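You operate a simulated robot arm through the tools that you are given. There is no shell and no other tool. Be economical: measure what you need, move in short steps, check, and stop when the job is done.

The job below is to be done with a simulated robot arm. You get a single attempt, and the scene is never put back.

Task
Set the tow ring to 700 MM, clamp it and pin it.
Fine: the loop pin is already drawn; draw the knob pin too while the clamp lever is still at TIGHT, never with it slack, then turn the lever to FREE. The ring is a stiff fit and stays where it is let go: slide it till its red pointer meets the mark. Lever back to TIGHT, then both pins fully home. Keep fingers out of the channel.

Only the result counts: the job must be done as asked and must still hold three seconds after the hand-in. Knocking over, shifting, dropping, spilling or breaking anything else fails it.

Robot
A 7-joint arm with a two-finger parallel gripper, fixed in place. Base frame: the origin is at the foot of the arm, x ahead of it, y to its left, z up. Units: m, degrees, N and s.
With the tool pointing down near the work surface it reaches from about 0.18 to 0.62 m from the base axis. Its first joint turns from -66.0 to 66.0 degrees. Payload 1.57 kg.
Tool frame: the origin (TCP) lies between the finger pads and is the grasp point; the fingertips stand 0.03 m ahead of it; z points along the fingers, y is the line along which they close. The gripper opens to 0.11 m. The fingers are 0.024 m wide and 0.012 m thick; the gripper's body (0.048 by 0.112 m) begins 0.078 m behind the TCP.
Orientation is that of the tool frame in the base frame, as a unit quaternion [w, x, y, z]. With the fingers straight down and closing along the base's y, the tool's x points along the base's -x, its y along +y and its z along -z.

Tools
- The arm moves only by the tool play_rows. Its argument "moves" is a list of rows, each a list of 3 entries, a list of its own where there are three numbers: the turn, a rotation vector about the tool's x, y, z in degrees, then the shift along the tool's x, y, z in mm, then the gripper command, from -1 (fully open) to 1 (shut), values between in proportion. In form: [[[ax, ay, az], [dx, dy, dz], claw], ...]. A call has 1 to 20 rows; each row is the pose to reach, as a shift and turn from the pose commanded when the call began, along the tool's axes at that moment. Rows are played at 5 a second. More than 0.05 m and 8.6 degrees between two rows, or a gripper value outside its range, and nothing of the call is played. Where a pose cannot be reached the arm comes as near as it can. A force on the tool above 80 N (or 10 N above the force at the start of the call, whichever is more), or a blocked arm, ends the call early, and 0.2 s more pass. The fingers move at their own pace (about 0.108 m/s each) and stop on an object; they squeeze with about 24 N. The grip force told is the motor's: it shows also when the fingers shut on nothing. Time passes only in rows, and 0.2 s behind the last, so rows that repeat a pose let the fingers close. The reply holds the time, the measured pose of the TCP, the force on the tool along the base axes, the opening and the grip force, in the units named above and with some noise, with the torque about the TCP (base axes, N m) and any sound that the robot's microphone picked up.
- Cameras (640 x 400 px; columns grow to the right, rows downward): "scene" is fixed at [0.1703, -0.3992, 1.3993]; the picture's right is [0.70, -0.71, 0.00], its down [-0.45, -0.45, -0.77] and it looks along [0.55, 0.54, -0.64] (base axes); focal length 271 px, centre (320, 200). "wrist" rides on the gripper at [0.07, 0.016, -0.141] in the tool frame; the picture's right is [-0.23, 0.97, 0.00], its down [-0.85, -0.20, -0.48] and it looks along [-0.47, -0.11, 0.88] (tool axes); focal length 222 px, centre (320, 200). There is no depth. A picture from a camera that has moved, and an enlarged one, comes with that camera's place and axes in the base frame and with its lens.
- capture(camera): a new picture of that camera. It takes no simulated time.
- zoom(camera, box): a new picture of the part [left, top, right, bottom] of that camera's present view, enlarged. It takes no simulated time.
- hand_in(): hands the job in; it is judged then, once.

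Work in short steps. Places have to be worked out from the pictures, the camera data and where the tool is seen: move nearer, look again, correct. Check each grasp and each placing, and mend what went wrong. You have 120 turns and 64 pictures in all, those below and enlarged ones among them. Open the gripper and draw the arm clear of the work before you hand the job in, unless the task says otherwise; then end with one line.

The tools are called after "Call:" by a JSON object that holds its "name" and its "arguments". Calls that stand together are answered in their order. play_rows: Moves the arm, as the interface text tells. Its arguments: {"type":"object","properties":{"moves":{"type":"array"}},"required":["moves"]} The other tools are called the same way: capture (camera) takes a picture; zoom (camera, box) takes an enlarged picture of a part of a camera's view; hand_in () hands the job in.

At the start:

```text
time: 0.0
eef_pos: [0.3854, 0.0251, 1.1992]
tcp_rot: [0.0, 0.0, 1.0, 0.0]
wrist_force: [-0.4, -0.7, 0.5]
ft_torque: [0.02, -0.03, -0.04]
gripper_width: 0.1101
finger_force: 0.1
```

scene: 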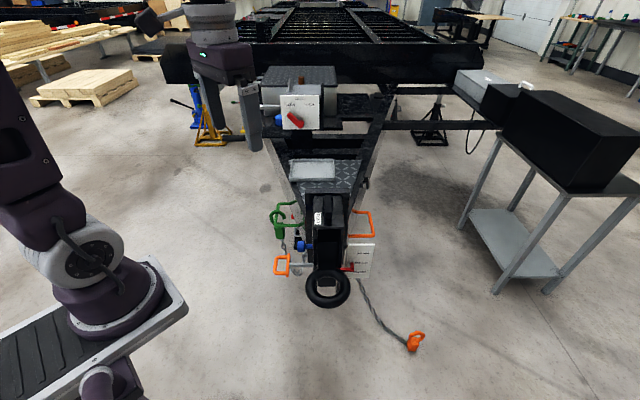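
wrist: 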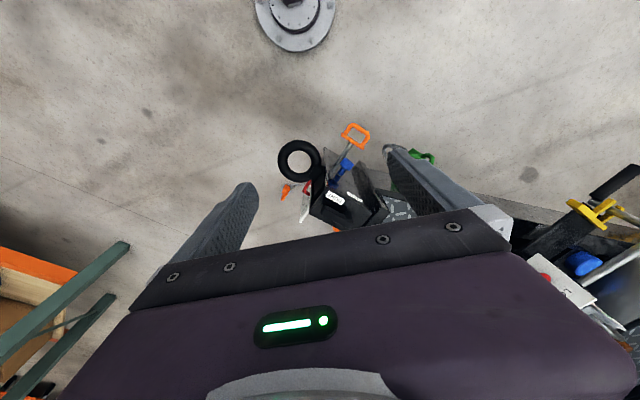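

I zoom in on the drawbar to identify the parts.

Call:
{"name": "zoom", "arguments": {"camera": "scene", "box": [240, 190, 400, 310]}}

Call:
{"name": "zoom", "arguments": {"camera": "wrist", "box": [260, 110, 450, 240]}}

Call:
{"name": "zoom", "arguments": {"camera": "scene", "box": [260, 70, 350, 140]}}

```text
3.33 times, centred on (320, 250) of scene
camera zoom: at [0.1703, -0.3992, 1.3993], right [0.7, -0.71, 0.0], down [-0.45, -0.45, -0.77], along [0.55, 0.54, -0.64], focal length 903 px, centre (320, 33)
```

zoom: 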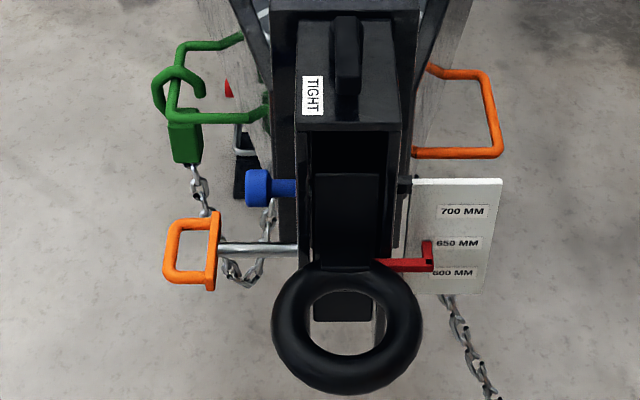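

```text
3.08 times, centred on (355, 175) of wrist
camera zoom: at [0.3143, 0.0401, 1.34], right [0.23, 0.97, 0.0], down [0.85, -0.2, 0.48], along [0.47, -0.11, -0.88], focal length 684 px, centre (212, 277)
```

zoom: 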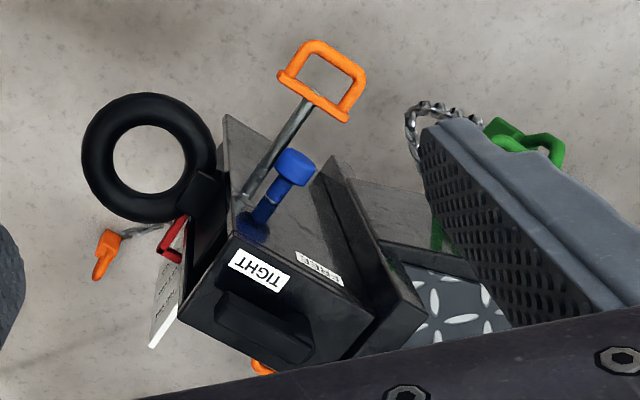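

```text
5.71 times, centred on (305, 105) of scene
camera zoom: at [0.1703, -0.3992, 1.3993], right [0.7, -0.71, 0.0], down [-0.45, -0.45, -0.77], along [0.55, 0.54, -0.64], focal length 1548 px, centre (406, 743)
```

zoom: 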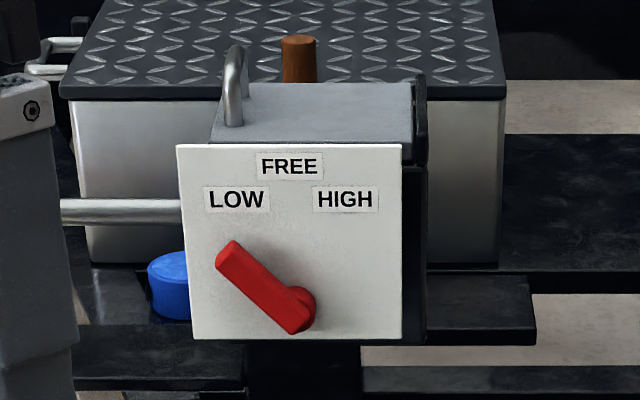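

Triangulating: TIGHT label ≈(0.587,0.018,0.835), blue knob ≈(0.558,0.067,0.692), loop handle ≈(0.50,0.113,0.615), ring ≈(0.535,-0.079,0.638). I lower the camera for a closer look at the top and the pin side.

Call:
{"name": "play_rows", "arguments": {"moves": [[[0, 0, 0], [0, 0, 40], -1], [[0, 0, 0], [10, 0, 80], -1], [[0, 0, 0], [20, 0, 120], -1], [[0, 0, 0], [20, 0, 150], -1], [[0, 0, 0], [20, 0, 150], -1]]}}

Call:
{"name": "capture", "arguments": {"camera": "wrist"}}

```text
time: 1.2
eef_pos: [0.3654, 0.0237, 1.0485]
tcp_rot: [0.0, 0.0, 1.0, -0.001]
wrist_force: [-0.9, -0.8, -0.5]
ft_torque: [0.02, 0.02, -0.02]
gripper_width: 0.1097
finger_force: 0.1
```

```text
58 pictures are left
camera wrist: at [0.2951, 0.0398, 1.1898], right [0.23, 0.97, 0.0], down [0.86, -0.2, 0.48], along [0.47, -0.11, -0.88], focal length 222 px, centre (320, 200)
```

wrist: 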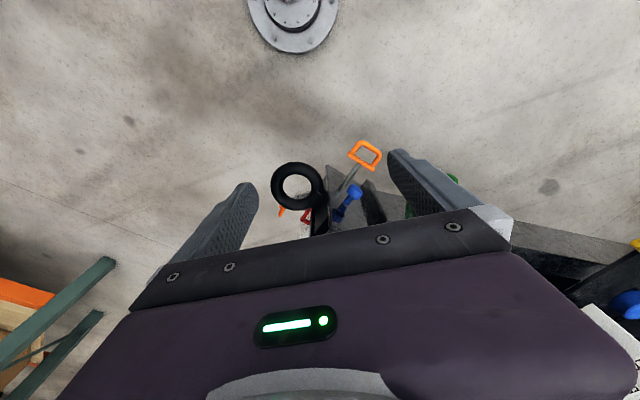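

The view is too oblique; I move forward so that the assembly lies higher in the picture, staying well above the box.

Call:
{"name": "play_rows", "arguments": {"moves": [[[0, 0, 0], [-45, 5, 0], -1], [[0, 0, 0], [-90, 10, 10], -1], [[0, 0, 0], [-135, 20, 30], -1], [[0, 0, 0], [-170, 30, 60], -1], [[0, 0, 0], [-170, 30, 60], -1]]}}

Call:
{"name": "capture", "arguments": {"camera": "wrist"}}

```text
refused: row 3 steps farther than a row can; nothing moved
```

```text
57 pictures are left
camera wrist: at [0.2951, 0.0398, 1.1898], right [0.23, 0.97, 0.0], down [0.86, -0.2, 0.48], along [0.47, -0.11, -0.88], focal length 222 px, centre (320, 200)
```

wrist: 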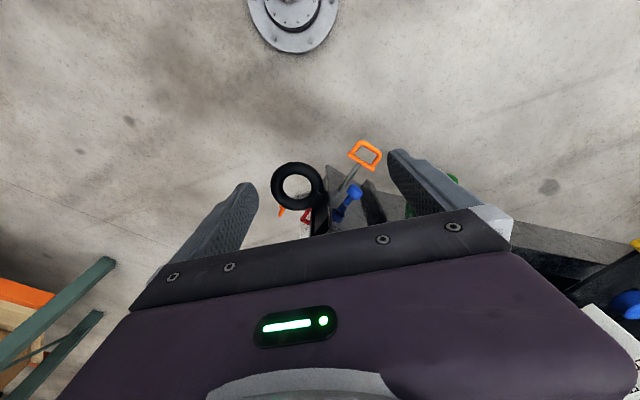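

Same move in smaller steps.

Call:
{"name": "play_rows", "arguments": {"moves": [[[0, 0, 0], [-40, 5, 0], -1], [[0, 0, 0], [-80, 10, 10], -1], [[0, 0, 0], [-115, 20, 30], -1], [[0, 0, 0], [-145, 25, 50], -1], [[0, 0, 0], [-170, 30, 60], -1], [[0, 0, 0], [-170, 30, 60], -1]]}}

Call:
{"name": "zoom", "arguments": {"camera": "wrist", "box": [200, 40, 440, 240]}}

```text
time: 2.6
eef_pos: [0.5358, 0.0551, 0.9886]
tcp_rot: [0.0, 0.0, 1.0, 0.0]
wrist_force: [-0.3, 1.2, -0.5]
ft_torque: [0.01, -0.02, 0.02]
gripper_width: 0.11
finger_force: 0.1
```

```text
2.00 times, centred on (320, 140) of wrist
camera zoom: at [0.4653, 0.0697, 1.1296], right [0.23, 0.97, 0.0], down [0.86, -0.2, 0.48], along [0.47, -0.11, -0.88], focal length 444 px, centre (320, 320)
```

zoom: 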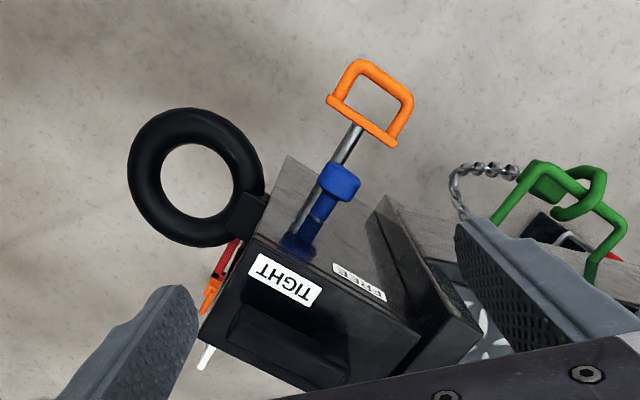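

Lever and labels need a closer look from both cameras.

Call:
{"name": "zoom", "arguments": {"camera": "scene", "box": [285, 180, 365, 230]}}

Call:
{"name": "zoom", "arguments": {"camera": "wrist", "box": [270, 130, 382, 200]}}

```text
8.00 times, centred on (325, 205) of scene
camera zoom: at [0.1703, -0.3992, 1.3993], right [0.7, -0.71, 0.0], down [-0.45, -0.45, -0.77], along [0.55, 0.54, -0.64], focal length 2168 px, centre (280, 160)
```

zoom: 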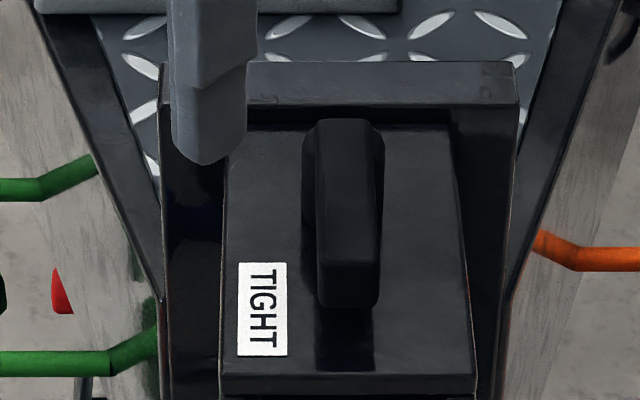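

```text
5.71 times, centred on (326, 165) of wrist
camera zoom: at [0.4653, 0.0697, 1.1296], right [0.23, 0.97, 0.0], down [0.86, -0.2, 0.48], along [0.47, -0.11, -0.88], focal length 1269 px, centre (286, 400)
```

zoom: 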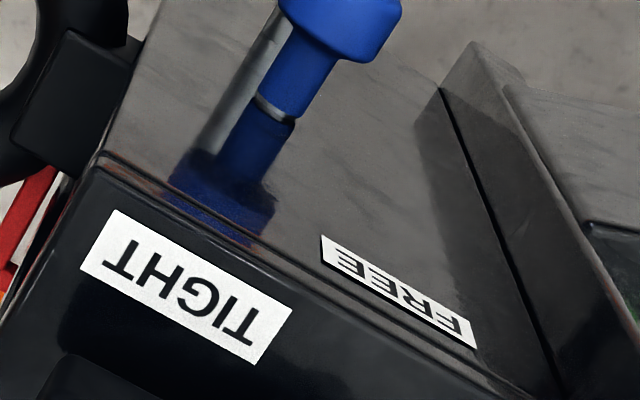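

The fixture is yawed 45°: I use axes b=(0.707,0.707) (rearward) and l=(-0.707,0.707) (pin side). I turn the tool 45° so that its x lies along l and the camera views from the pin side.

Call:
{"name": "play_rows", "arguments": {"moves": [[[0, 0, 8], [-10, -4, -20], -1], [[0, 0, 16], [-25, -10, -20], -1], [[0, 0, 24], [-40, -16, -20], -1], [[0, 0, 32], [-55, -22, -20], -1], [[0, 0, 40], [-70, -28, -20], -1], [[0, 0, 45], [-79, -34, -20], -1], [[0, 0, 45], [-79, -34, -20], -1]]}}

Call:
{"name": "capture", "arguments": {"camera": "wrist"}}

```text
time: 4.2
eef_pos: [0.6123, 0.02, 1.0096]
tcp_rot: [0.0, 0.384, 0.923, 0.0]
wrist_force: [0.7, 0.4, -0.8]
ft_torque: [-0.02, 0.02, -0.01]
gripper_width: 0.1099
finger_force: 0.1
```

```text
53 pictures are left
camera wrist: at [0.5756, 0.0801, 1.1499], right [0.85, 0.53, 0.0], down [0.46, -0.75, 0.48], along [0.25, -0.41, -0.88], focal length 222 px, centre (320, 200)
```

wrist: 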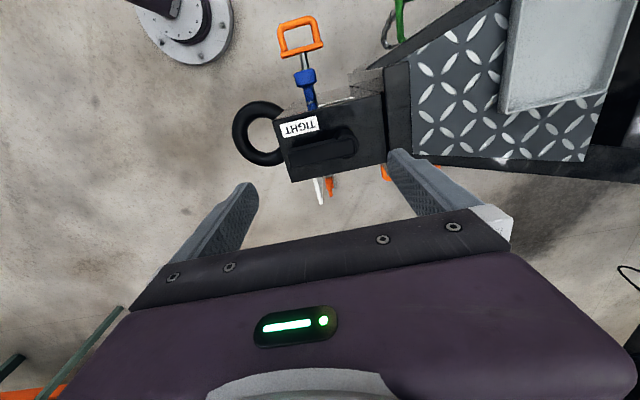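

Good view. Zoom into it.

Call:
{"name": "zoom", "arguments": {"camera": "wrist", "box": [272, 86, 400, 186]}}

Call:
{"name": "zoom", "arguments": {"camera": "wrist", "box": [230, 5, 390, 105]}}

```text
4.00 times, centred on (336, 136) of wrist
camera zoom: at [0.5756, 0.0801, 1.1499], right [0.85, 0.53, 0.0], down [0.46, -0.75, 0.48], along [0.25, -0.41, -0.88], focal length 888 px, centre (256, 456)
```

zoom: 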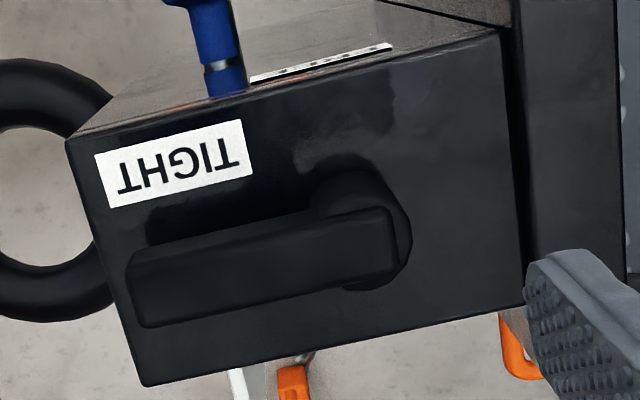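

```text
4.00 times, centred on (310, 55) of wrist
camera zoom: at [0.5756, 0.0801, 1.1499], right [0.85, 0.53, 0.0], down [0.46, -0.75, 0.48], along [0.25, -0.41, -0.88], focal length 888 px, centre (360, 780)
```

zoom: 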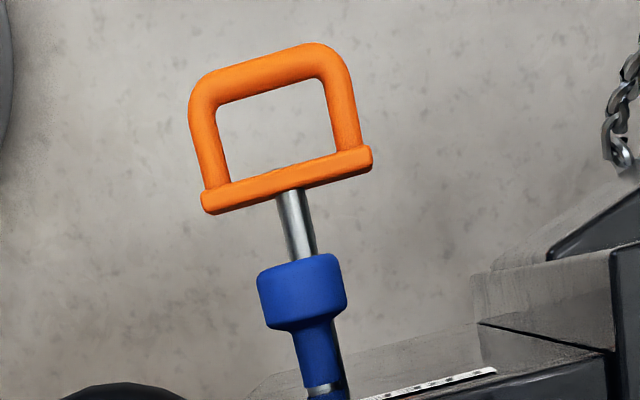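

Estimates (b,l,z): knob (0.4375,-0.341,0.697), loop handle base (0.4385,-0.29,0.595), lever hub (0.478,-0.427), lever tip b≈0.407, top z≈0.88. I go to a tilted (35°) pre-grasp above-left of the knob.

Call:
{"name": "play_rows", "arguments": {"moves": [[[0, -5, 0], [35, -2, 0], -1], [[0, -10, 0], [75, -4, 10], -1], [[0, -15, 0], [110, -6, 30], -1], [[0, -20, 0], [135, -8, 60], -1], [[0, -25, 0], [155, -10, 95], -1], [[0, -30, 0], [165, -10, 125], -1], [[0, -35, 0], [170, -10, 140], -1], [[0, -35, 0], [170, -10, 140], -1]]}}

Call:
{"name": "capture", "arguments": {"camera": "wrist"}}

```text
time: 6.0
eef_pos: [0.4861, 0.1339, 0.8697]
tcp_rot: [0.275, 0.365, 0.882, -0.117]
wrist_force: [1.2, -0.1, -0.1]
ft_torque: [0.02, -0.01, -0.01]
gripper_width: 0.1099
finger_force: 0.2
out of reach, approached as far as the arm can: row 6, 7
```

```text
50 pictures are left
camera wrist: at [0.3999, 0.2438, 0.945], right [0.82, 0.56, 0.12], down [0.16, -0.44, 0.88], along [0.54, -0.71, -0.45], focal length 222 px, centre (320, 200)
```

wrist: 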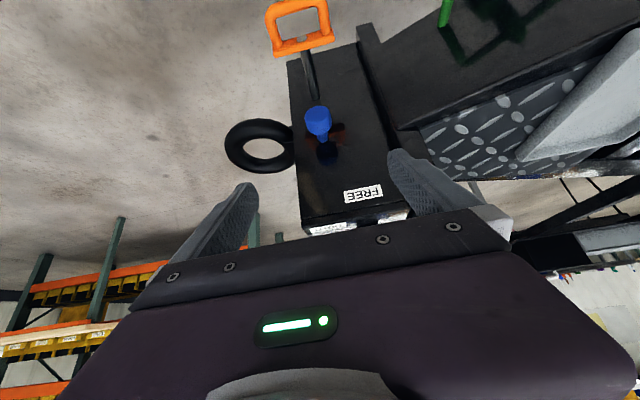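

The pose holds and the knob is consistent with my estimate. I approach along the fingers to ~50 mm short.

Call:
{"name": "play_rows", "arguments": {"moves": [[[0, 0, 0], [12, -1, 40], -0.3], [[0, 0, 0], [23, -1, 80], -0.3], [[0, 0, 0], [23, -1, 115], -0.3], [[0, 0, 0], [23, -1, 145], -0.3], [[0, 0, 0], [23, -1, 145], -0.3]]}}

Call:
{"name": "capture", "arguments": {"camera": "wrist"}}

Call:
{"name": "zoom", "arguments": {"camera": "scene", "box": [240, 190, 400, 310]}}

```text
time: 7.2
eef_pos: [0.531, 0.0882, 0.7357]
tcp_rot: [0.278, 0.365, 0.881, -0.115]
wrist_force: [-0.2, -0.1, -0.5]
ft_torque: [-0.01, -0.01, 0.0]
gripper_width: 0.0713
finger_force: 0.1
out of reach, approached as far as the arm can: row 1, 2
```

```text
49 pictures are left
camera wrist: at [0.4447, 0.1962, 0.8118], right [0.82, 0.56, 0.13], down [0.16, -0.44, 0.88], along [0.55, -0.7, -0.45], focal length 222 px, centre (320, 200)
```

wrist: 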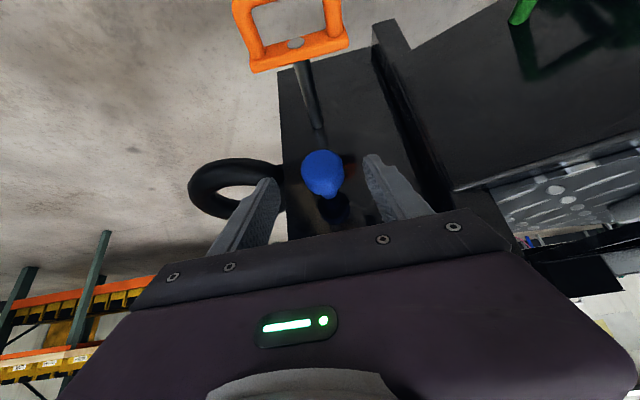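

```text
3.33 times, centred on (320, 250) of scene
camera zoom: at [0.1703, -0.3992, 1.3993], right [0.7, -0.71, 0.0], down [-0.45, -0.45, -0.77], along [0.55, 0.54, -0.64], focal length 903 px, centre (320, 33)
```

zoom: 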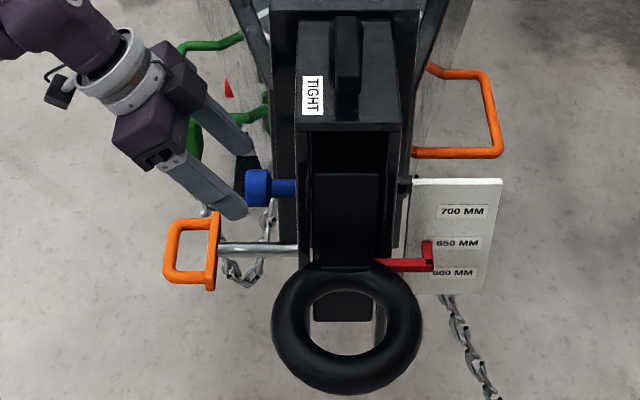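

Aligned: knob lies 48 mm ahead between the fingers. Advance and close.

Call:
{"name": "play_rows", "arguments": {"moves": [[[0, 0, 0], [0, 0, 25], -0.3], [[0, 0, 0], [0, 0, 45], -0.3], [[0, 0, 0], [0, 0, 45], -0.3], [[0, 0, 0], [0, 0, 45], 1], [[0, 0, 0], [0, 0, 45], 1], [[0, 0, 0], [0, 0, 45], 1]]}}

Call:
{"name": "capture", "arguments": {"camera": "wrist"}}

```text
time: 8.6
eef_pos: [0.551, 0.0707, 0.6993]
tcp_rot: [0.28, 0.364, 0.881, -0.113]
wrist_force: [16.5, 12.7, -6.1]
ft_torque: [0.07, 0.03, 0.22]
gripper_width: 0.0372
finger_force: 43.3
```

```text
47 pictures are left
camera wrist: at [0.4632, 0.1793, 0.7754], right [0.82, 0.56, 0.13], down [0.16, -0.44, 0.88], along [0.55, -0.7, -0.45], focal length 222 px, centre (320, 200)
```

wrist: 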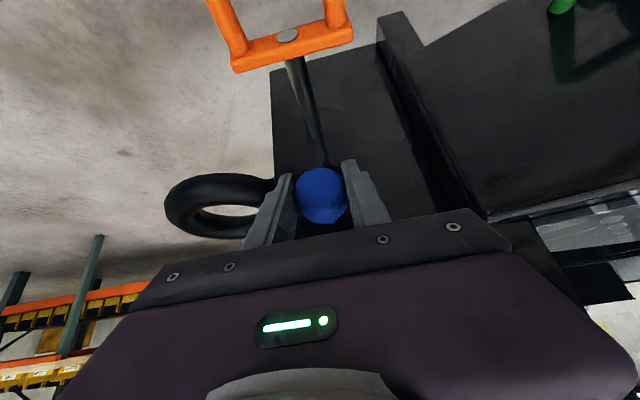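

Knob held (37 mm). I ease sideways 3 mm and pull it straight out along +l by steps.

Call:
{"name": "play_rows", "arguments": {"moves": [[[0, 0, 0], [0, 3, 0], 1], [[0, 0, 0], [8.2, 3, -5.7], 1], [[0, 0, 0], [16.4, 3, -11.4], 1], [[0, 0, 0], [24.6, 3, -17.1], 1], [[0, 0, 0], [24.6, 3, -17.1], 1]]}}

Call:
{"name": "zoom", "arguments": {"camera": "scene", "box": [260, 210, 340, 270]}}

```text
time: 9.8
eef_pos: [0.5307, 0.0913, 0.7]
tcp_rot: [0.278, 0.365, 0.881, -0.115]
wrist_force: [8.6, 3.4, -4.2]
ft_torque: [-0.01, 0.03, 0.07]
gripper_width: 0.0368
finger_force: 43.9
```

```text
6.67 times, centred on (300, 240) of scene
camera zoom: at [0.1705, -0.3991, 1.3993], right [0.7, -0.71, 0.0], down [-0.45, -0.45, -0.77], along [0.55, 0.54, -0.64], focal length 1806 px, centre (453, -67)
```

zoom: 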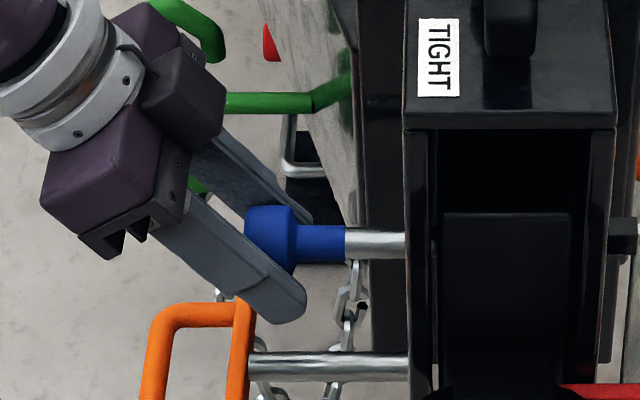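

Sliding out with little force. I continue pulling in small steps, watching for a stop.

Call:
{"name": "play_rows", "arguments": {"moves": [[[0, 0, 0], [8.2, 0, -5.7], 1], [[0, 0, 0], [16.4, 0, -11.4], 1], [[0, 0, 0], [24.6, 0, -17.1], 1], [[0, 0, 0], [24.6, 0, -17.1], 1]]}}

Call:
{"name": "zoom", "arguments": {"camera": "scene", "box": [260, 210, 380, 300]}}

```text
time: 10.8
eef_pos: [0.5162, 0.1059, 0.6995]
tcp_rot: [0.276, 0.365, 0.881, -0.115]
wrist_force: [1.9, 0.6, -4.0]
ft_torque: [-0.13, 0.0, 0.17]
gripper_width: 0.037
finger_force: 43.0
out of reach, approached as far as the arm can: row 3, 4
```

```text
4.44 times, centred on (320, 255) of scene
camera zoom: at [0.1704, -0.3992, 1.3993], right [0.7, -0.71, 0.0], down [-0.45, -0.45, -0.77], along [0.55, 0.54, -0.64], focal length 1204 px, centre (320, -44)
```

zoom: 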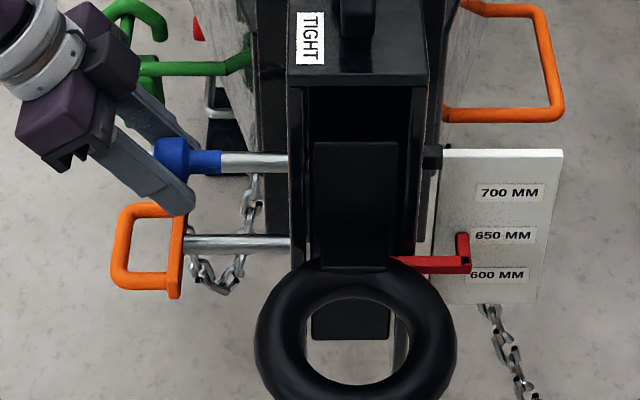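

Reach ran out at l≈-0.290 without meeting a stop (pin out ~50 mm). I release, back off and stand the tool more upright to regrasp.

Call:
{"name": "play_rows", "arguments": {"moves": [[[0, 0, 0], [0, 0, 0], -0.3], [[0, 0, 0], [0, 0, 0], -0.3], [[0, 0, 0], [0, 0, -30], -0.3], [[0, 0, 0], [0, 0, -65], -0.3], [[0, 8, 0], [0, 0, -70], -0.3], [[0, 16, 0], [0, 0, -70], -0.3], [[0, 24, 0], [0, 0, -70], -0.3], [[0, 30, 0], [0, 0, -70], -0.3], [[0, 30, 0], [0, 0, -70], -0.3]]}}

Call:
{"name": "capture", "arguments": {"camera": "wrist"}}

```text
time: 12.8
eef_pos: [0.4879, 0.1353, 0.7576]
tcp_rot: [0.039, 0.383, 0.923, -0.016]
wrist_force: [0.0, 0.1, 0.4]
ft_torque: [-0.01, 0.01, 0.01]
gripper_width: 0.0714
finger_force: 0.1
out of reach, approached as far as the arm can: row 3, 4
```

```text
44 pictures are left
camera wrist: at [0.441, 0.2035, 0.8921], right [0.85, 0.53, 0.02], down [0.43, -0.71, 0.55], along [0.31, -0.46, -0.83], focal length 222 px, centre (320, 200)
```

wrist: 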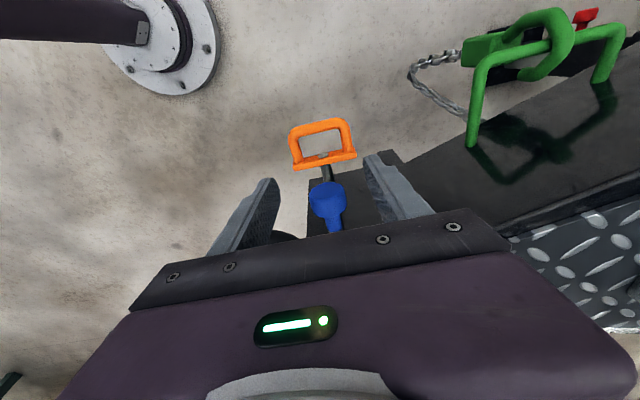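

Knob at l≈-0.29, b≈0.438. Regrasp nearly upright.

Call:
{"name": "play_rows", "arguments": {"moves": [[[0, 0, 0], [-36, -1, 15], -0.3], [[0, 0, 0], [-36, -1, 50], -0.3], [[0, 0, 0], [-36, -1, 62], -0.3], [[0, 0, 0], [-36, -1, 62], -0.3], [[0, 0, 0], [-36, -1, 62], 1], [[0, 0, 0], [-36, -1, 62], 1], [[0, 0, 0], [-36, -1, 62], 1], [[0, 0, 0], [-26, -1, 61], 1], [[0, 0, 0], [-16, -1, 60], 1], [[0, 0, 0], [-16, -1, 60], 1]]}}

Call:
{"name": "zoom", "arguments": {"camera": "scene", "box": [260, 210, 380, 300]}}

```text
time: 15.0
eef_pos: [0.5018, 0.1196, 0.6997]
tcp_rot: [0.04, 0.382, 0.923, -0.018]
wrist_force: [11.1, 6.8, -16.7]
ft_torque: [0.09, 0.13, 0.12]
gripper_width: 0.0373
finger_force: 43.4
```

```text
4.44 times, centred on (320, 255) of scene
camera zoom: at [0.1708, -0.399, 1.3993], right [0.7, -0.71, 0.0], down [-0.45, -0.45, -0.77], along [0.55, 0.54, -0.64], focal length 1204 px, centre (320, -44)
```

zoom: 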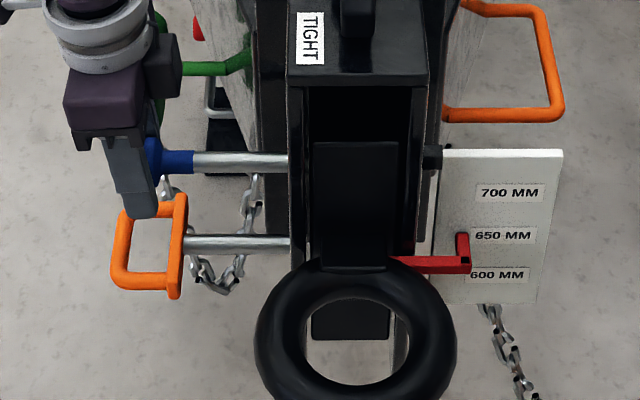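

Visible rod is now about as long as the loop pin's. I pull another 15 mm, looking for a stop.

Call:
{"name": "play_rows", "arguments": {"moves": [[[0, 0, 0], [5, 0, 0], 1], [[0, 0, 0], [10, 0, -1], 1], [[0, 0, 0], [15, 0, -1], 1], [[0, 0, 0], [15, 0, -1], 1]]}}

Call:
{"name": "zoom", "arguments": {"camera": "scene", "box": [260, 210, 380, 300]}}

```text
time: 16.0
eef_pos: [0.4927, 0.1304, 0.6992]
tcp_rot: [0.04, 0.383, 0.923, -0.017]
wrist_force: [7.9, 3.7, -3.3]
ft_torque: [-0.14, -0.1, 0.06]
gripper_width: 0.0372
finger_force: 43.9
```

```text
4.44 times, centred on (320, 255) of scene
camera zoom: at [0.1705, -0.3991, 1.3993], right [0.7, -0.71, 0.0], down [-0.45, -0.45, -0.77], along [0.55, 0.54, -0.64], focal length 1204 px, centre (320, -44)
```

zoom: 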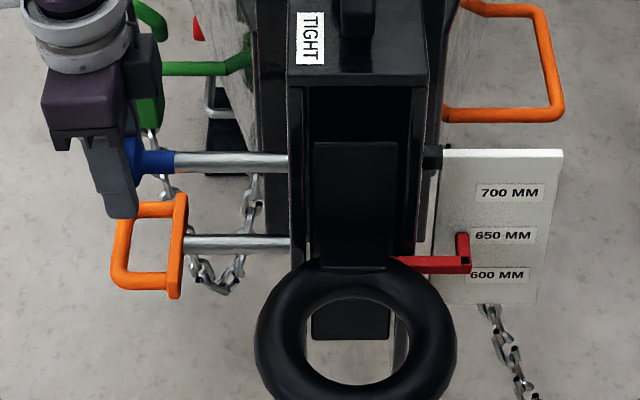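

Drawn ~86 mm, about the same as the loop pin. One more 6 mm to see whether there is an end stop.

Call:
{"name": "play_rows", "arguments": {"moves": [[[0, 0, 0], [3, 0, 0], 1], [[0, 0, 0], [6, 0, 0], 1], [[0, 0, 0], [6, 0, 0], 1]]}}

```text
time: 16.8
eef_pos: [0.4896, 0.1325, 0.6989]
tcp_rot: [0.042, 0.383, 0.923, -0.016]
wrist_force: [27.9, -16.5, 5.1]
ft_torque: [0.03, 0.04, 0.02]
gripper_width: 0.0369
finger_force: 43.0
```

Firm stop (31 N) at l≈-0.2525: the knob pin is fully drawn. I ease off, release, and rise clear.

Call:
{"name": "play_rows", "arguments": {"moves": [[[0, 0, 0], [-3, 0, 0], 1], [[0, 0, 0], [-3, 0, 0], -0.3], [[0, 0, 0], [-3, 0, 0], -0.3], [[0, 0, 0], [-3, 0, -40], -0.3], [[0, 0, 0], [-3, 0, -85], -0.3], [[0, 5, 0], [-3, 0, -130], -0.3], [[0, 5, 0], [-3, 0, -175], -0.3], [[0, 5, 0], [-3, 0, -220], -0.3], [[0, 5, 0], [-3, 0, -250], -0.3], [[0, 5, 0], [-3, 0, -250], -0.3]]}}

Call:
{"name": "zoom", "arguments": {"camera": "scene", "box": [260, 210, 380, 300]}}

```text
time: 19.0
eef_pos: [0.473, 0.1473, 0.9489]
tcp_rot: [0.001, 0.382, 0.924, 0.0]
wrist_force: [0.2, -0.8, -0.6]
ft_torque: [0.01, -0.01, 0.04]
gripper_width: 0.0715
finger_force: 0.0
```

```text
4.44 times, centred on (320, 255) of scene
camera zoom: at [0.1703, -0.3992, 1.3993], right [0.7, -0.71, 0.0], down [-0.45, -0.45, -0.77], along [0.55, 0.54, -0.64], focal length 1204 px, centre (320, -44)
```

zoom: 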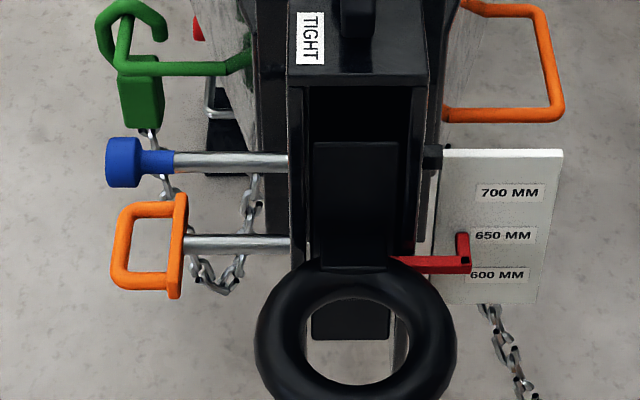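

Knob pin stays out. Now I swing over the lever with the tool yawed so the fingers close across it (along l).

Call:
{"name": "play_rows", "arguments": {"moves": [[[0, 0, -7.5], [-16, -1, -10], -0.3], [[0, 0, -15], [-33, -2, -15], -0.3], [[0, 0, -22.5], [-50, -3, -20], -0.3], [[0, 0, -30], [-66, -5, -20], -0.3], [[0, 0, -37.5], [-82, -6, -20], -0.3], [[0, 0, -45], [-99, -7, -20], -0.3], [[0, 0, -52.5], [-115, -8, -20], -0.3], [[0, 0, -60], [-132, -10, -20], -0.3], [[0, 0, -67.5], [-148, -11, -20], -0.3], [[0, 0, -75], [-165, -12, -20], -0.3], [[0, 0, -82.5], [-182, -13, -20], -0.3], [[0, 0, -90], [-198, -14, -20], -0.3], [[0, 0, -90], [-198, -14, -20], -0.3]]}}

Call:
{"name": "capture", "arguments": {"camera": "wrist"}}

```text
time: 21.8
eef_pos: [0.6031, -0.0018, 0.9685]
tcp_rot: [0.001, -0.383, 0.924, 0.0]
wrist_force: [0.0, -0.1, -0.1]
ft_torque: [0.03, -0.01, 0.03]
gripper_width: 0.0717
finger_force: 0.0
```

```text
40 pictures are left
camera wrist: at [0.5425, -0.0413, 1.1081], right [-0.53, 0.85, 0.0], down [0.75, 0.46, 0.48], along [0.41, 0.25, -0.88], focal length 222 px, centre (320, 200)
```

wrist: 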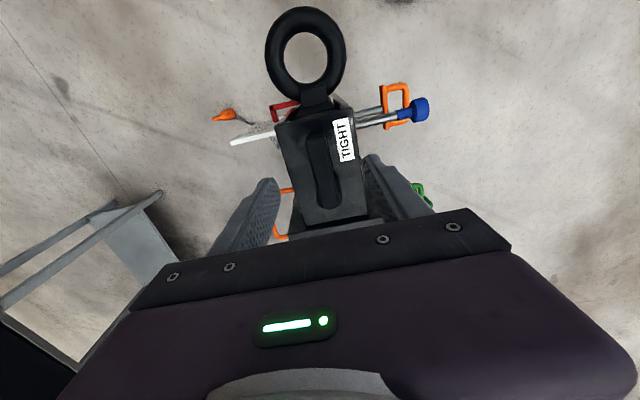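

Lever lies centered between the fingers. Descend to z≈0.88 and close on it.

Call:
{"name": "play_rows", "arguments": {"moves": [[[0, 0, 0], [0, 0, 40], -0.3], [[0, 0, 0], [0, 0, 70], -0.3], [[0, 0, 0], [0, 0, 88], -0.3], [[0, 0, 0], [0, 0, 88], -0.3], [[0, 0, 0], [0, 0, 88], 1], [[0, 0, 0], [0, 0, 88], 1], [[0, 0, 0], [0, 0, 88], 1]]}}

Call:
{"name": "zoom", "arguments": {"camera": "scene", "box": [280, 160, 376, 220]}}

```text
time: 23.4
eef_pos: [0.6033, -0.0022, 0.8805]
tcp_rot: [0.001, -0.382, 0.924, -0.001]
wrist_force: [3.1, -4.7, 2.9]
ft_torque: [-0.09, 0.36, -0.36]
gripper_width: 0.0219
finger_force: 35.0
```

```text
6.67 times, centred on (328, 190) of scene
camera zoom: at [0.1703, -0.3993, 1.3993], right [0.7, -0.71, 0.0], down [-0.45, -0.45, -0.77], along [0.55, 0.54, -0.64], focal length 1806 px, centre (267, 267)
```

zoom: 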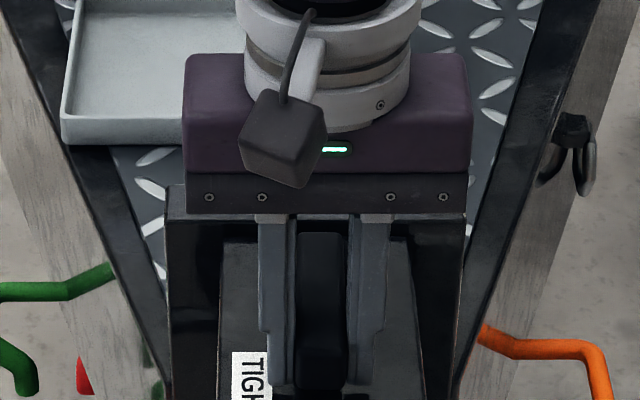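

Lever gripped (22 mm). I turn it clockwise about the hub: first 24°, checking force.

Call:
{"name": "play_rows", "arguments": {"moves": [[[0, 0, 8], [-0.5, 7.4, 0], 1], [[0, 0, 16], [-2, 14.6, 0], 1], [[0, 0, 24], [-4.6, 21.6, 0], 1], [[0, 0, 24], [-4.6, 21.6, 0], 1]]}}

```text
time: 24.4
eef_pos: [0.5915, 0.0154, 0.8806]
tcp_rot: [0.002, -0.182, 0.983, 0.0]
wrist_force: [6.5, -7.5, 13.1]
ft_torque: [-0.05, 0.24, -0.49]
gripper_width: 0.0216
finger_force: 35.3
```

Turns smoothly (torque ~0.5 Nm). I continue to 90°.

Call:
{"name": "play_rows", "arguments": {"moves": [[[0, 0, 8], [-0.5, 7.4, 0], 1], [[0, 0, 16], [-2, 14.6, 0], 1], [[0, 0, 24], [-4.6, 21.6, 0], 1], [[0, 0, 32], [-8, 28.1, 0], 1], [[0, 0, 40], [-12.4, 34.1, 0], 1], [[0, 0, 48], [-17.5, 39.4, 0], 1], [[0, 0, 56], [-23.4, 43.9, 0], 1], [[0, 0, 64], [-29.8, 47.6, 0], 1], [[0, 0, 66], [-31.4, 48.4, 0], 1], [[0, 0, 66], [-31.4, 48.4, 0], 1]]}}

Call:
{"name": "zoom", "arguments": {"camera": "scene", "box": [270, 160, 366, 220]}}

```text
time: 26.6
eef_pos: [0.6048, 0.0742, 0.8807]
tcp_rot: [0.001, 0.382, 0.924, 0.001]
wrist_force: [17.4, 12.2, 18.9]
ft_torque: [-0.36, 0.07, 1.1]
gripper_width: 0.0217
finger_force: 35.1
```

```text
6.67 times, centred on (318, 190) of scene
camera zoom: at [0.1704, -0.3989, 1.3994], right [0.7, -0.71, 0.0], down [-0.45, -0.45, -0.77], along [0.55, 0.54, -0.64], focal length 1806 px, centre (333, 267)
```

zoom: 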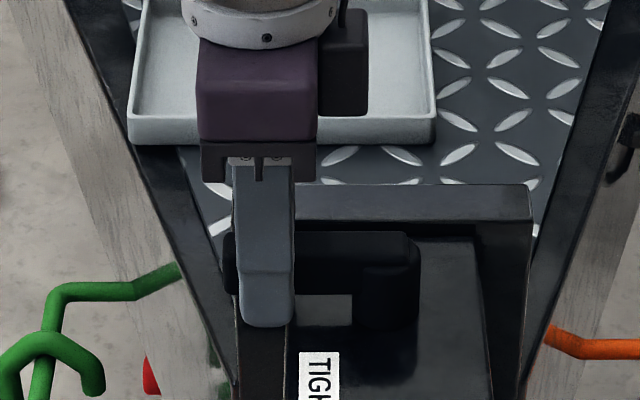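

The lever points at the FREE label (hub's b≈0.478). I push 4° more to feel whether the stop is reached.

Call:
{"name": "play_rows", "arguments": {"moves": [[[0, 0, 4], [-0.1, 3.7, 0], 1], [[0, 0, 4], [-0.1, 3.7, 0], 1]]}}

```text
time: 27.2
eef_pos: [0.6056, 0.0749, 0.8806]
tcp_rot: [-0.001, 0.416, 0.909, -0.001]
wrist_force: [-5.9, 2.2, 33.1]
ft_torque: [0.7, 0.09, 1.06]
gripper_width: 0.0229
finger_force: 35.3
```

Stop reached at FREE. Release and rise.

Call:
{"name": "play_rows", "arguments": {"moves": [[[0, 0, -4], [0, -3, 0], 1], [[0, 0, -4], [0, -3, 0], -0.3], [[0, 0, -4], [0, -3, 0], -0.3], [[0, 0, -4], [0, -3, -40], -0.3], [[0, 0, -4], [0, -3, -85], -0.3], [[0, 0, -4], [0, -3, -130], -0.3], [[0, 0, -4], [0, -3, -130], -0.3]]}}

Call:
{"name": "capture", "arguments": {"camera": "wrist"}}

Call:
{"name": "zoom", "arguments": {"camera": "scene", "box": [260, 180, 400, 310]}}

Call:
{"name": "zoom", "arguments": {"camera": "scene", "box": [330, 235, 386, 285]}}

```text
time: 28.8
eef_pos: [0.6054, 0.0727, 1.0104]
tcp_rot: [0.0, 0.383, 0.924, 0.0]
wrist_force: [-0.4, 0.1, 0.6]
ft_torque: [-0.02, -0.01, -0.01]
gripper_width: 0.0712
finger_force: 0.0
```

```text
37 pictures are left
camera wrist: at [0.5672, 0.1333, 1.1507], right [0.85, 0.53, 0.0], down [0.46, -0.75, 0.48], along [0.25, -0.41, -0.88], focal length 222 px, centre (320, 200)
```

wrist: 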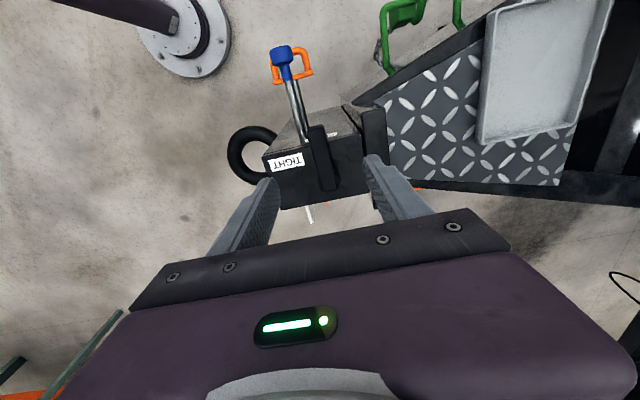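

```text
3.08 times, centred on (330, 245) of scene
camera zoom: at [0.1703, -0.3992, 1.3993], right [0.7, -0.71, 0.0], down [-0.45, -0.45, -0.77], along [0.55, 0.54, -0.64], focal length 834 px, centre (289, 62)
```

zoom: 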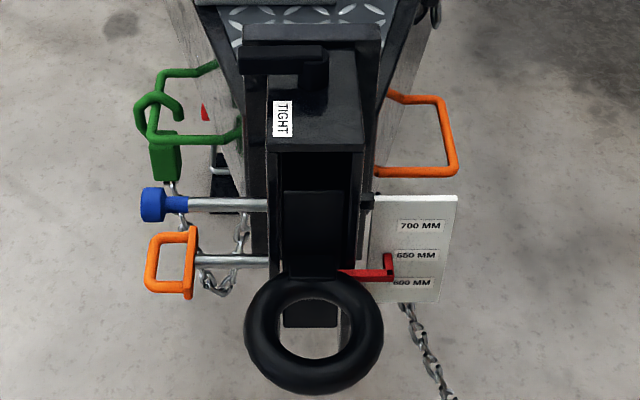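

```text
8.00 times, centred on (358, 260) of scene
camera zoom: at [0.1703, -0.3992, 1.3993], right [0.7, -0.71, 0.0], down [-0.45, -0.45, -0.77], along [0.55, 0.54, -0.64], focal length 2168 px, centre (16, -280)
```

zoom: 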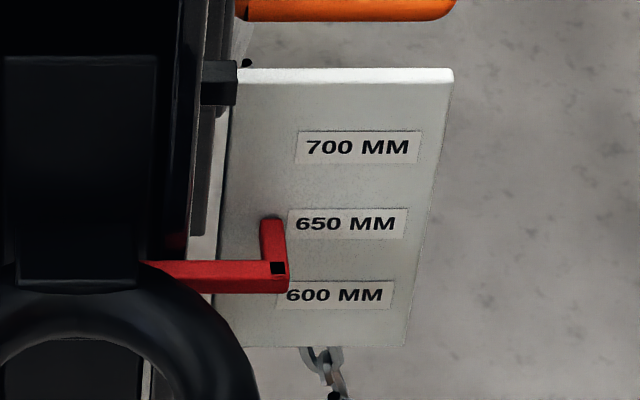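

Lever at FREE. The pointer's bent tip meets the plate at 650, so the ring needs +50 mm. Ring center ≈(b 0.316, l -0.43, z 0.628), tube radius ≈17 mm. I move to a pre-grasp in front of the ring, tilted 40° so that one finger comes under the tube's front.

Call:
{"name": "play_rows", "arguments": {"moves": [[[0, 0, 0], [-4, -40, 0], -0.3], [[-6, 0, 0], [-8, -80, 0], -0.3], [[-12, 0, 0], [-12, -125, 0], -0.3], [[-18, 0, 0], [-16, -170, 0], -0.3], [[-24, 0, 0], [-20, -210, 10], -0.3], [[-30, 0, 0], [-23, -250, 30], -0.3], [[-36, 0, 0], [-23, -280, 60], -0.3], [[-40, 0, 0], [-30, -290, 100], -0.3], [[-40, 0, 0], [-40, -301, 145], -0.3], [[-40, 0, 0], [-53, -301, 185], -0.3], [[-40, 0, 0], [-53, -301, 185], -0.3]]}}

Call:
{"name": "capture", "arguments": {"camera": "wrist"}}

Call:
{"name": "capture", "arguments": {"camera": "scene"}}

```text
time: 31.2
eef_pos: [0.4288, -0.1783, 0.8241]
tcp_rot: [0.131, 0.36, 0.868, 0.316]
wrist_force: [-0.9, 0.8, -0.1]
ft_torque: [-0.01, -0.02, 0.01]
gripper_width: 0.0717
finger_force: 0.1
```

```text
34 pictures are left
camera wrist: at [0.3233, -0.1853, 0.9413], right [0.69, 0.37, 0.63], down [0.28, -0.93, 0.24], along [0.67, 0.01, -0.74], focal length 222 px, centre (320, 200)
```

wrist: 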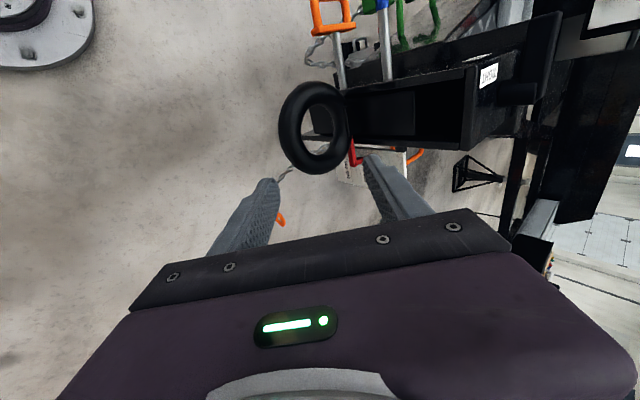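

```text
33 pictures are left
```

scene: 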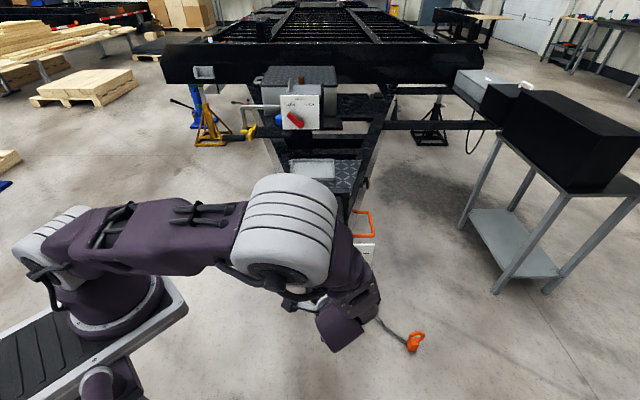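

Reach is fine. I increase tilt to 60° and lower to 100 mm short of the ring's front tube.

Call:
{"name": "play_rows", "arguments": {"moves": [[[-5, 0, 0], [0, -22, 26], -0.3], [[-10, 0, 0], [0, -46, 55], -0.3], [[-15, 0, 0], [0, -70, 84], -0.3], [[-20, 0, 0], [0, -94, 112], -0.3], [[-20, 0, 0], [0, -94, 112], -0.3]]}}

Call:
{"name": "capture", "arguments": {"camera": "wrist"}}

```text
time: 32.4
eef_pos: [0.429, -0.1764, 0.6771]
tcp_rot: [0.192, 0.331, 0.8, 0.462]
wrist_force: [0.7, 0.2, -1.2]
ft_torque: [0.01, -0.01, 0.02]
gripper_width: 0.0715
finger_force: 0.1
```

```text
32 pictures are left
camera wrist: at [0.2984, -0.2089, 0.7618], right [0.5, 0.18, 0.84], down [0.24, -0.97, 0.07], along [0.83, 0.17, -0.53], focal length 222 px, centre (320, 200)
```

wrist: 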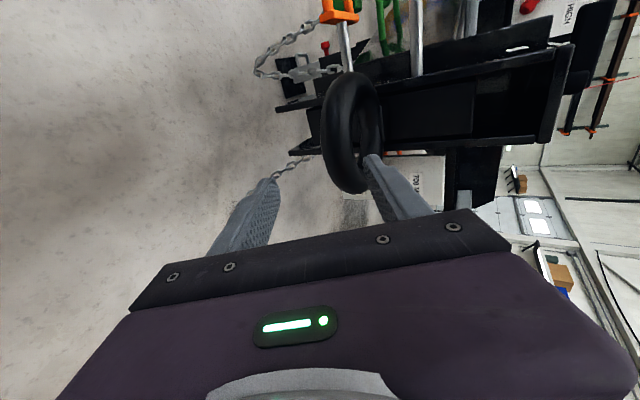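

Reach is fine. Ring tube front estimated at b≈0.2615, z≈0.637. I advance to straddle the tube and look before closing.

Call:
{"name": "play_rows", "arguments": {"moves": [[[0, 0, 0], [-2, 7, 30], -0.2], [[0, 0, 0], [-2, 7, 60], -0.2], [[0, 0, 0], [-2, 7, 85], -0.2], [[0, 0, 0], [-2, 7, 85], -0.2]]}}

Call:
{"name": "capture", "arguments": {"camera": "wrist"}}

Call:
{"name": "zoom", "arguments": {"camera": "scene", "box": [260, 200, 400, 310]}}

```text
time: 33.4
eef_pos: [0.4859, -0.1233, 0.6413]
tcp_rot: [0.191, 0.332, 0.8, 0.462]
wrist_force: [0.1, 0.2, 0.3]
ft_torque: [-0.02, -0.03, 0.01]
gripper_width: 0.0663
finger_force: 0.0
```

```text
31 pictures are left
camera wrist: at [0.3545, -0.1559, 0.7257], right [0.51, 0.18, 0.84], down [0.24, -0.97, 0.07], along [0.83, 0.17, -0.53], focal length 222 px, centre (320, 200)
```

wrist: 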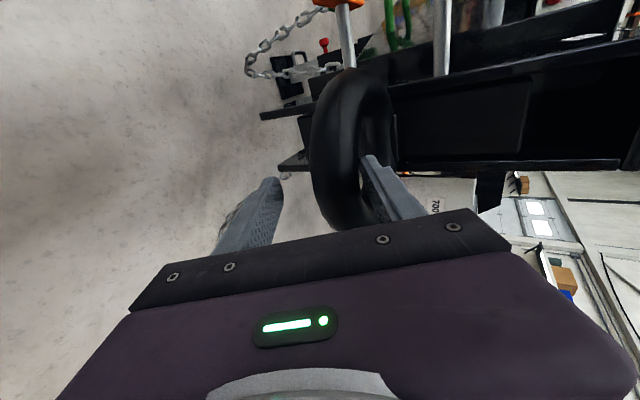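

```text
3.64 times, centred on (330, 255) of scene
camera zoom: at [0.1703, -0.3992, 1.3993], right [0.7, -0.71, 0.0], down [-0.45, -0.45, -0.77], along [0.55, 0.54, -0.64], focal length 985 px, centre (284, 0)
```

zoom: 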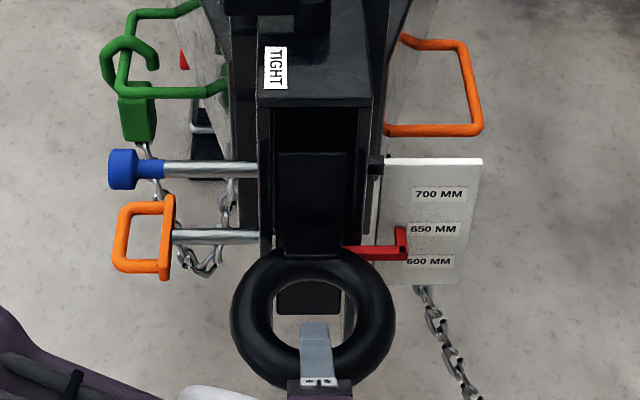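

The fingers straddle the tube and the scene camera still sees the pointer. Close.

Call:
{"name": "play_rows", "arguments": {"moves": [[[0, 0, 0], [0, 0, 0], 1], [[0, 0, 0], [0, 0, 0], 1], [[0, 0, 0], [0, 0, 0], 1], [[0, 0, 0], [0, 0, 0], 1]]}}

Call:
{"name": "zoom", "arguments": {"camera": "scene", "box": [330, 230, 400, 290]}}

```text
time: 34.4
eef_pos: [0.4866, -0.1218, 0.6426]
tcp_rot: [0.192, 0.331, 0.799, 0.465]
wrist_force: [31.1, 32.9, 3.8]
ft_torque: [0.27, -0.18, -0.06]
gripper_width: 0.0362
finger_force: 42.8
```

```text
6.67 times, centred on (365, 260) of scene
camera zoom: at [0.1708, -0.3986, 1.3994], right [0.7, -0.71, 0.0], down [-0.45, -0.45, -0.77], along [0.55, 0.54, -0.64], focal length 1806 px, centre (20, -200)
```

zoom: 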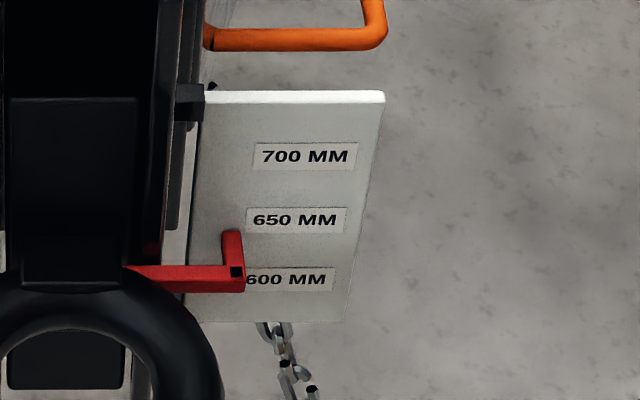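

Gripped (36 mm). I ease off the side load (+3 mm b) and lift 20 mm to see the motion.

Call:
{"name": "play_rows", "arguments": {"moves": [[[0, 0, 0], [0, 1.5, 2.6], 1], [[0, 0, 0], [0, 6.7, -0.4], 1], [[0, 0, 0], [0, 12.7, -3.9], 1], [[0, 0, 0], [0, 18.8, -7.4], 1], [[0, 0, 0], [0, 18.8, -7.4], 1]]}}

Call:
{"name": "zoom", "arguments": {"camera": "scene", "box": [330, 230, 400, 290]}}

```text
time: 35.6
eef_pos: [0.4849, -0.1242, 0.6591]
tcp_rot: [0.19, 0.333, 0.802, 0.457]
wrist_force: [-24.6, -6.2, -33.2]
ft_torque: [-0.1, 0.64, -0.21]
gripper_width: 0.0365
finger_force: 42.8
```

```text
6.67 times, centred on (365, 260) of scene
camera zoom: at [0.1703, -0.3995, 1.3992], right [0.7, -0.71, 0.0], down [-0.45, -0.45, -0.77], along [0.55, 0.54, -0.64], focal length 1806 px, centre (20, -200)
```

zoom: 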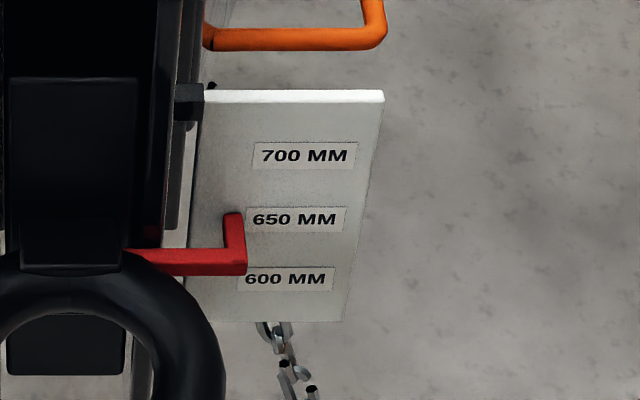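

It slides with ~33 N. From the projection, marks stand at true heights (700 → z 0.70) and the pointer went 0.650→≈0.665. Lift another 26 mm, then check.

Call:
{"name": "play_rows", "arguments": {"moves": [[[0, 0, 0], [0, 6, -3.5], 1], [[0, 0, 0], [0, 12, -7], 1], [[0, 0, 0], [0, 17, -10], 1], [[0, 0, 0], [0, 22.5, -13], 1], [[0, 0, 0], [0, 22.5, -13], 1]]}}

Call:
{"name": "zoom", "arguments": {"camera": "scene", "box": [330, 230, 400, 290]}}

```text
time: 36.8
eef_pos: [0.4852, -0.1241, 0.6853]
tcp_rot: [0.189, 0.333, 0.803, 0.457]
wrist_force: [-25.9, -12.1, -32.2]
ft_torque: [-0.23, 0.39, 0.3]
gripper_width: 0.0366
finger_force: 42.5
```

```text
6.67 times, centred on (365, 260) of scene
camera zoom: at [0.1703, -0.3995, 1.3992], right [0.7, -0.71, 0.0], down [-0.45, -0.45, -0.77], along [0.55, 0.54, -0.64], focal length 1806 px, centre (20, -200)
```

zoom: 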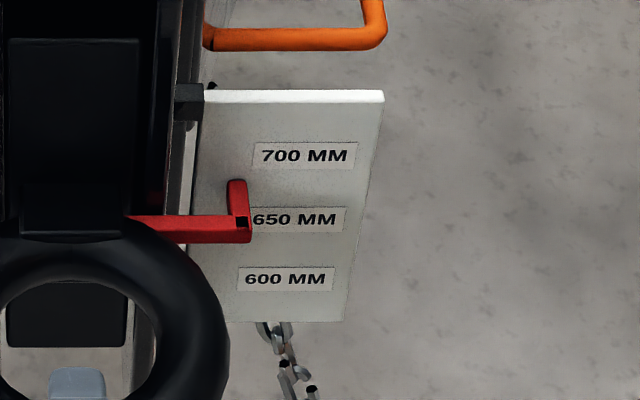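

Now ≈0.691. High zoom for precise measurement.

Call:
{"name": "zoom", "arguments": {"camera": "scene", "box": [348, 242, 372, 272]}}

```text
13.33 times, centred on (360, 257) of scene
camera zoom: at [0.1703, -0.3995, 1.3992], right [0.7, -0.71, 0.0], down [-0.45, -0.45, -0.77], along [0.55, 0.54, -0.64], focal length 3612 px, centre (-213, -560)
```

zoom: 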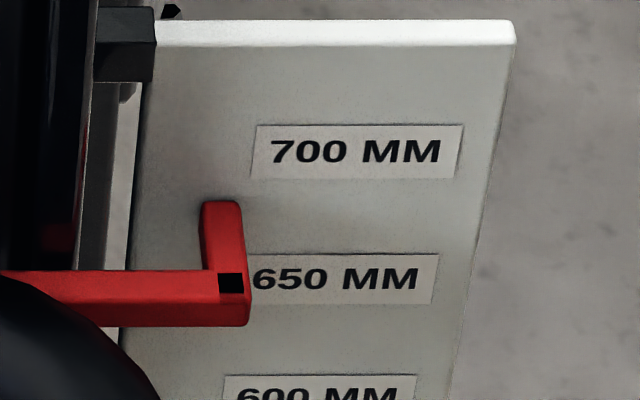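

The pointer's shape is ambiguous from here. I lift 8 mm more, then release and look at the scale face-on with the wrist camera.

Call:
{"name": "play_rows", "arguments": {"moves": [[[0, 0, 0], [0, 3.5, -2], 1], [[0, 0, 0], [0, 6.9, -4], 1], [[0, 0, 0], [0, 6.9, -4], 1], [[0, 0, 0], [0, 5, -3], 1]]}}

Call:
{"name": "zoom", "arguments": {"camera": "scene", "box": [348, 242, 372, 272]}}

```text
time: 37.8
eef_pos: [0.4838, -0.124, 0.6915]
tcp_rot: [0.19, 0.332, 0.802, 0.459]
wrist_force: [-38.6, -19.5, -6.7]
ft_torque: [-0.2, 0.42, 0.09]
gripper_width: 0.0367
finger_force: 43.2
```

```text
13.33 times, centred on (360, 257) of scene
camera zoom: at [0.1696, -0.3996, 1.3993], right [0.7, -0.71, 0.0], down [-0.45, -0.45, -0.77], along [0.55, 0.54, -0.64], focal length 3612 px, centre (-213, -560)
```

zoom: 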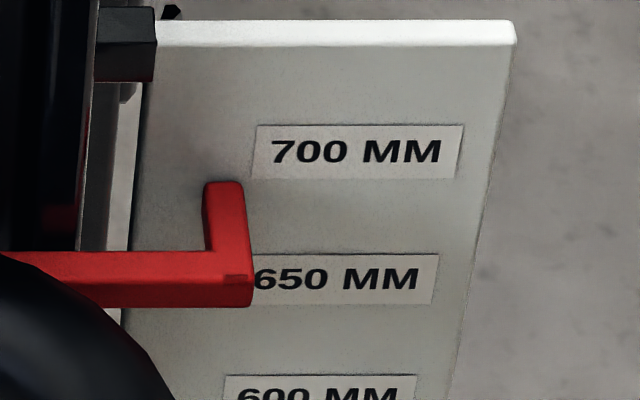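

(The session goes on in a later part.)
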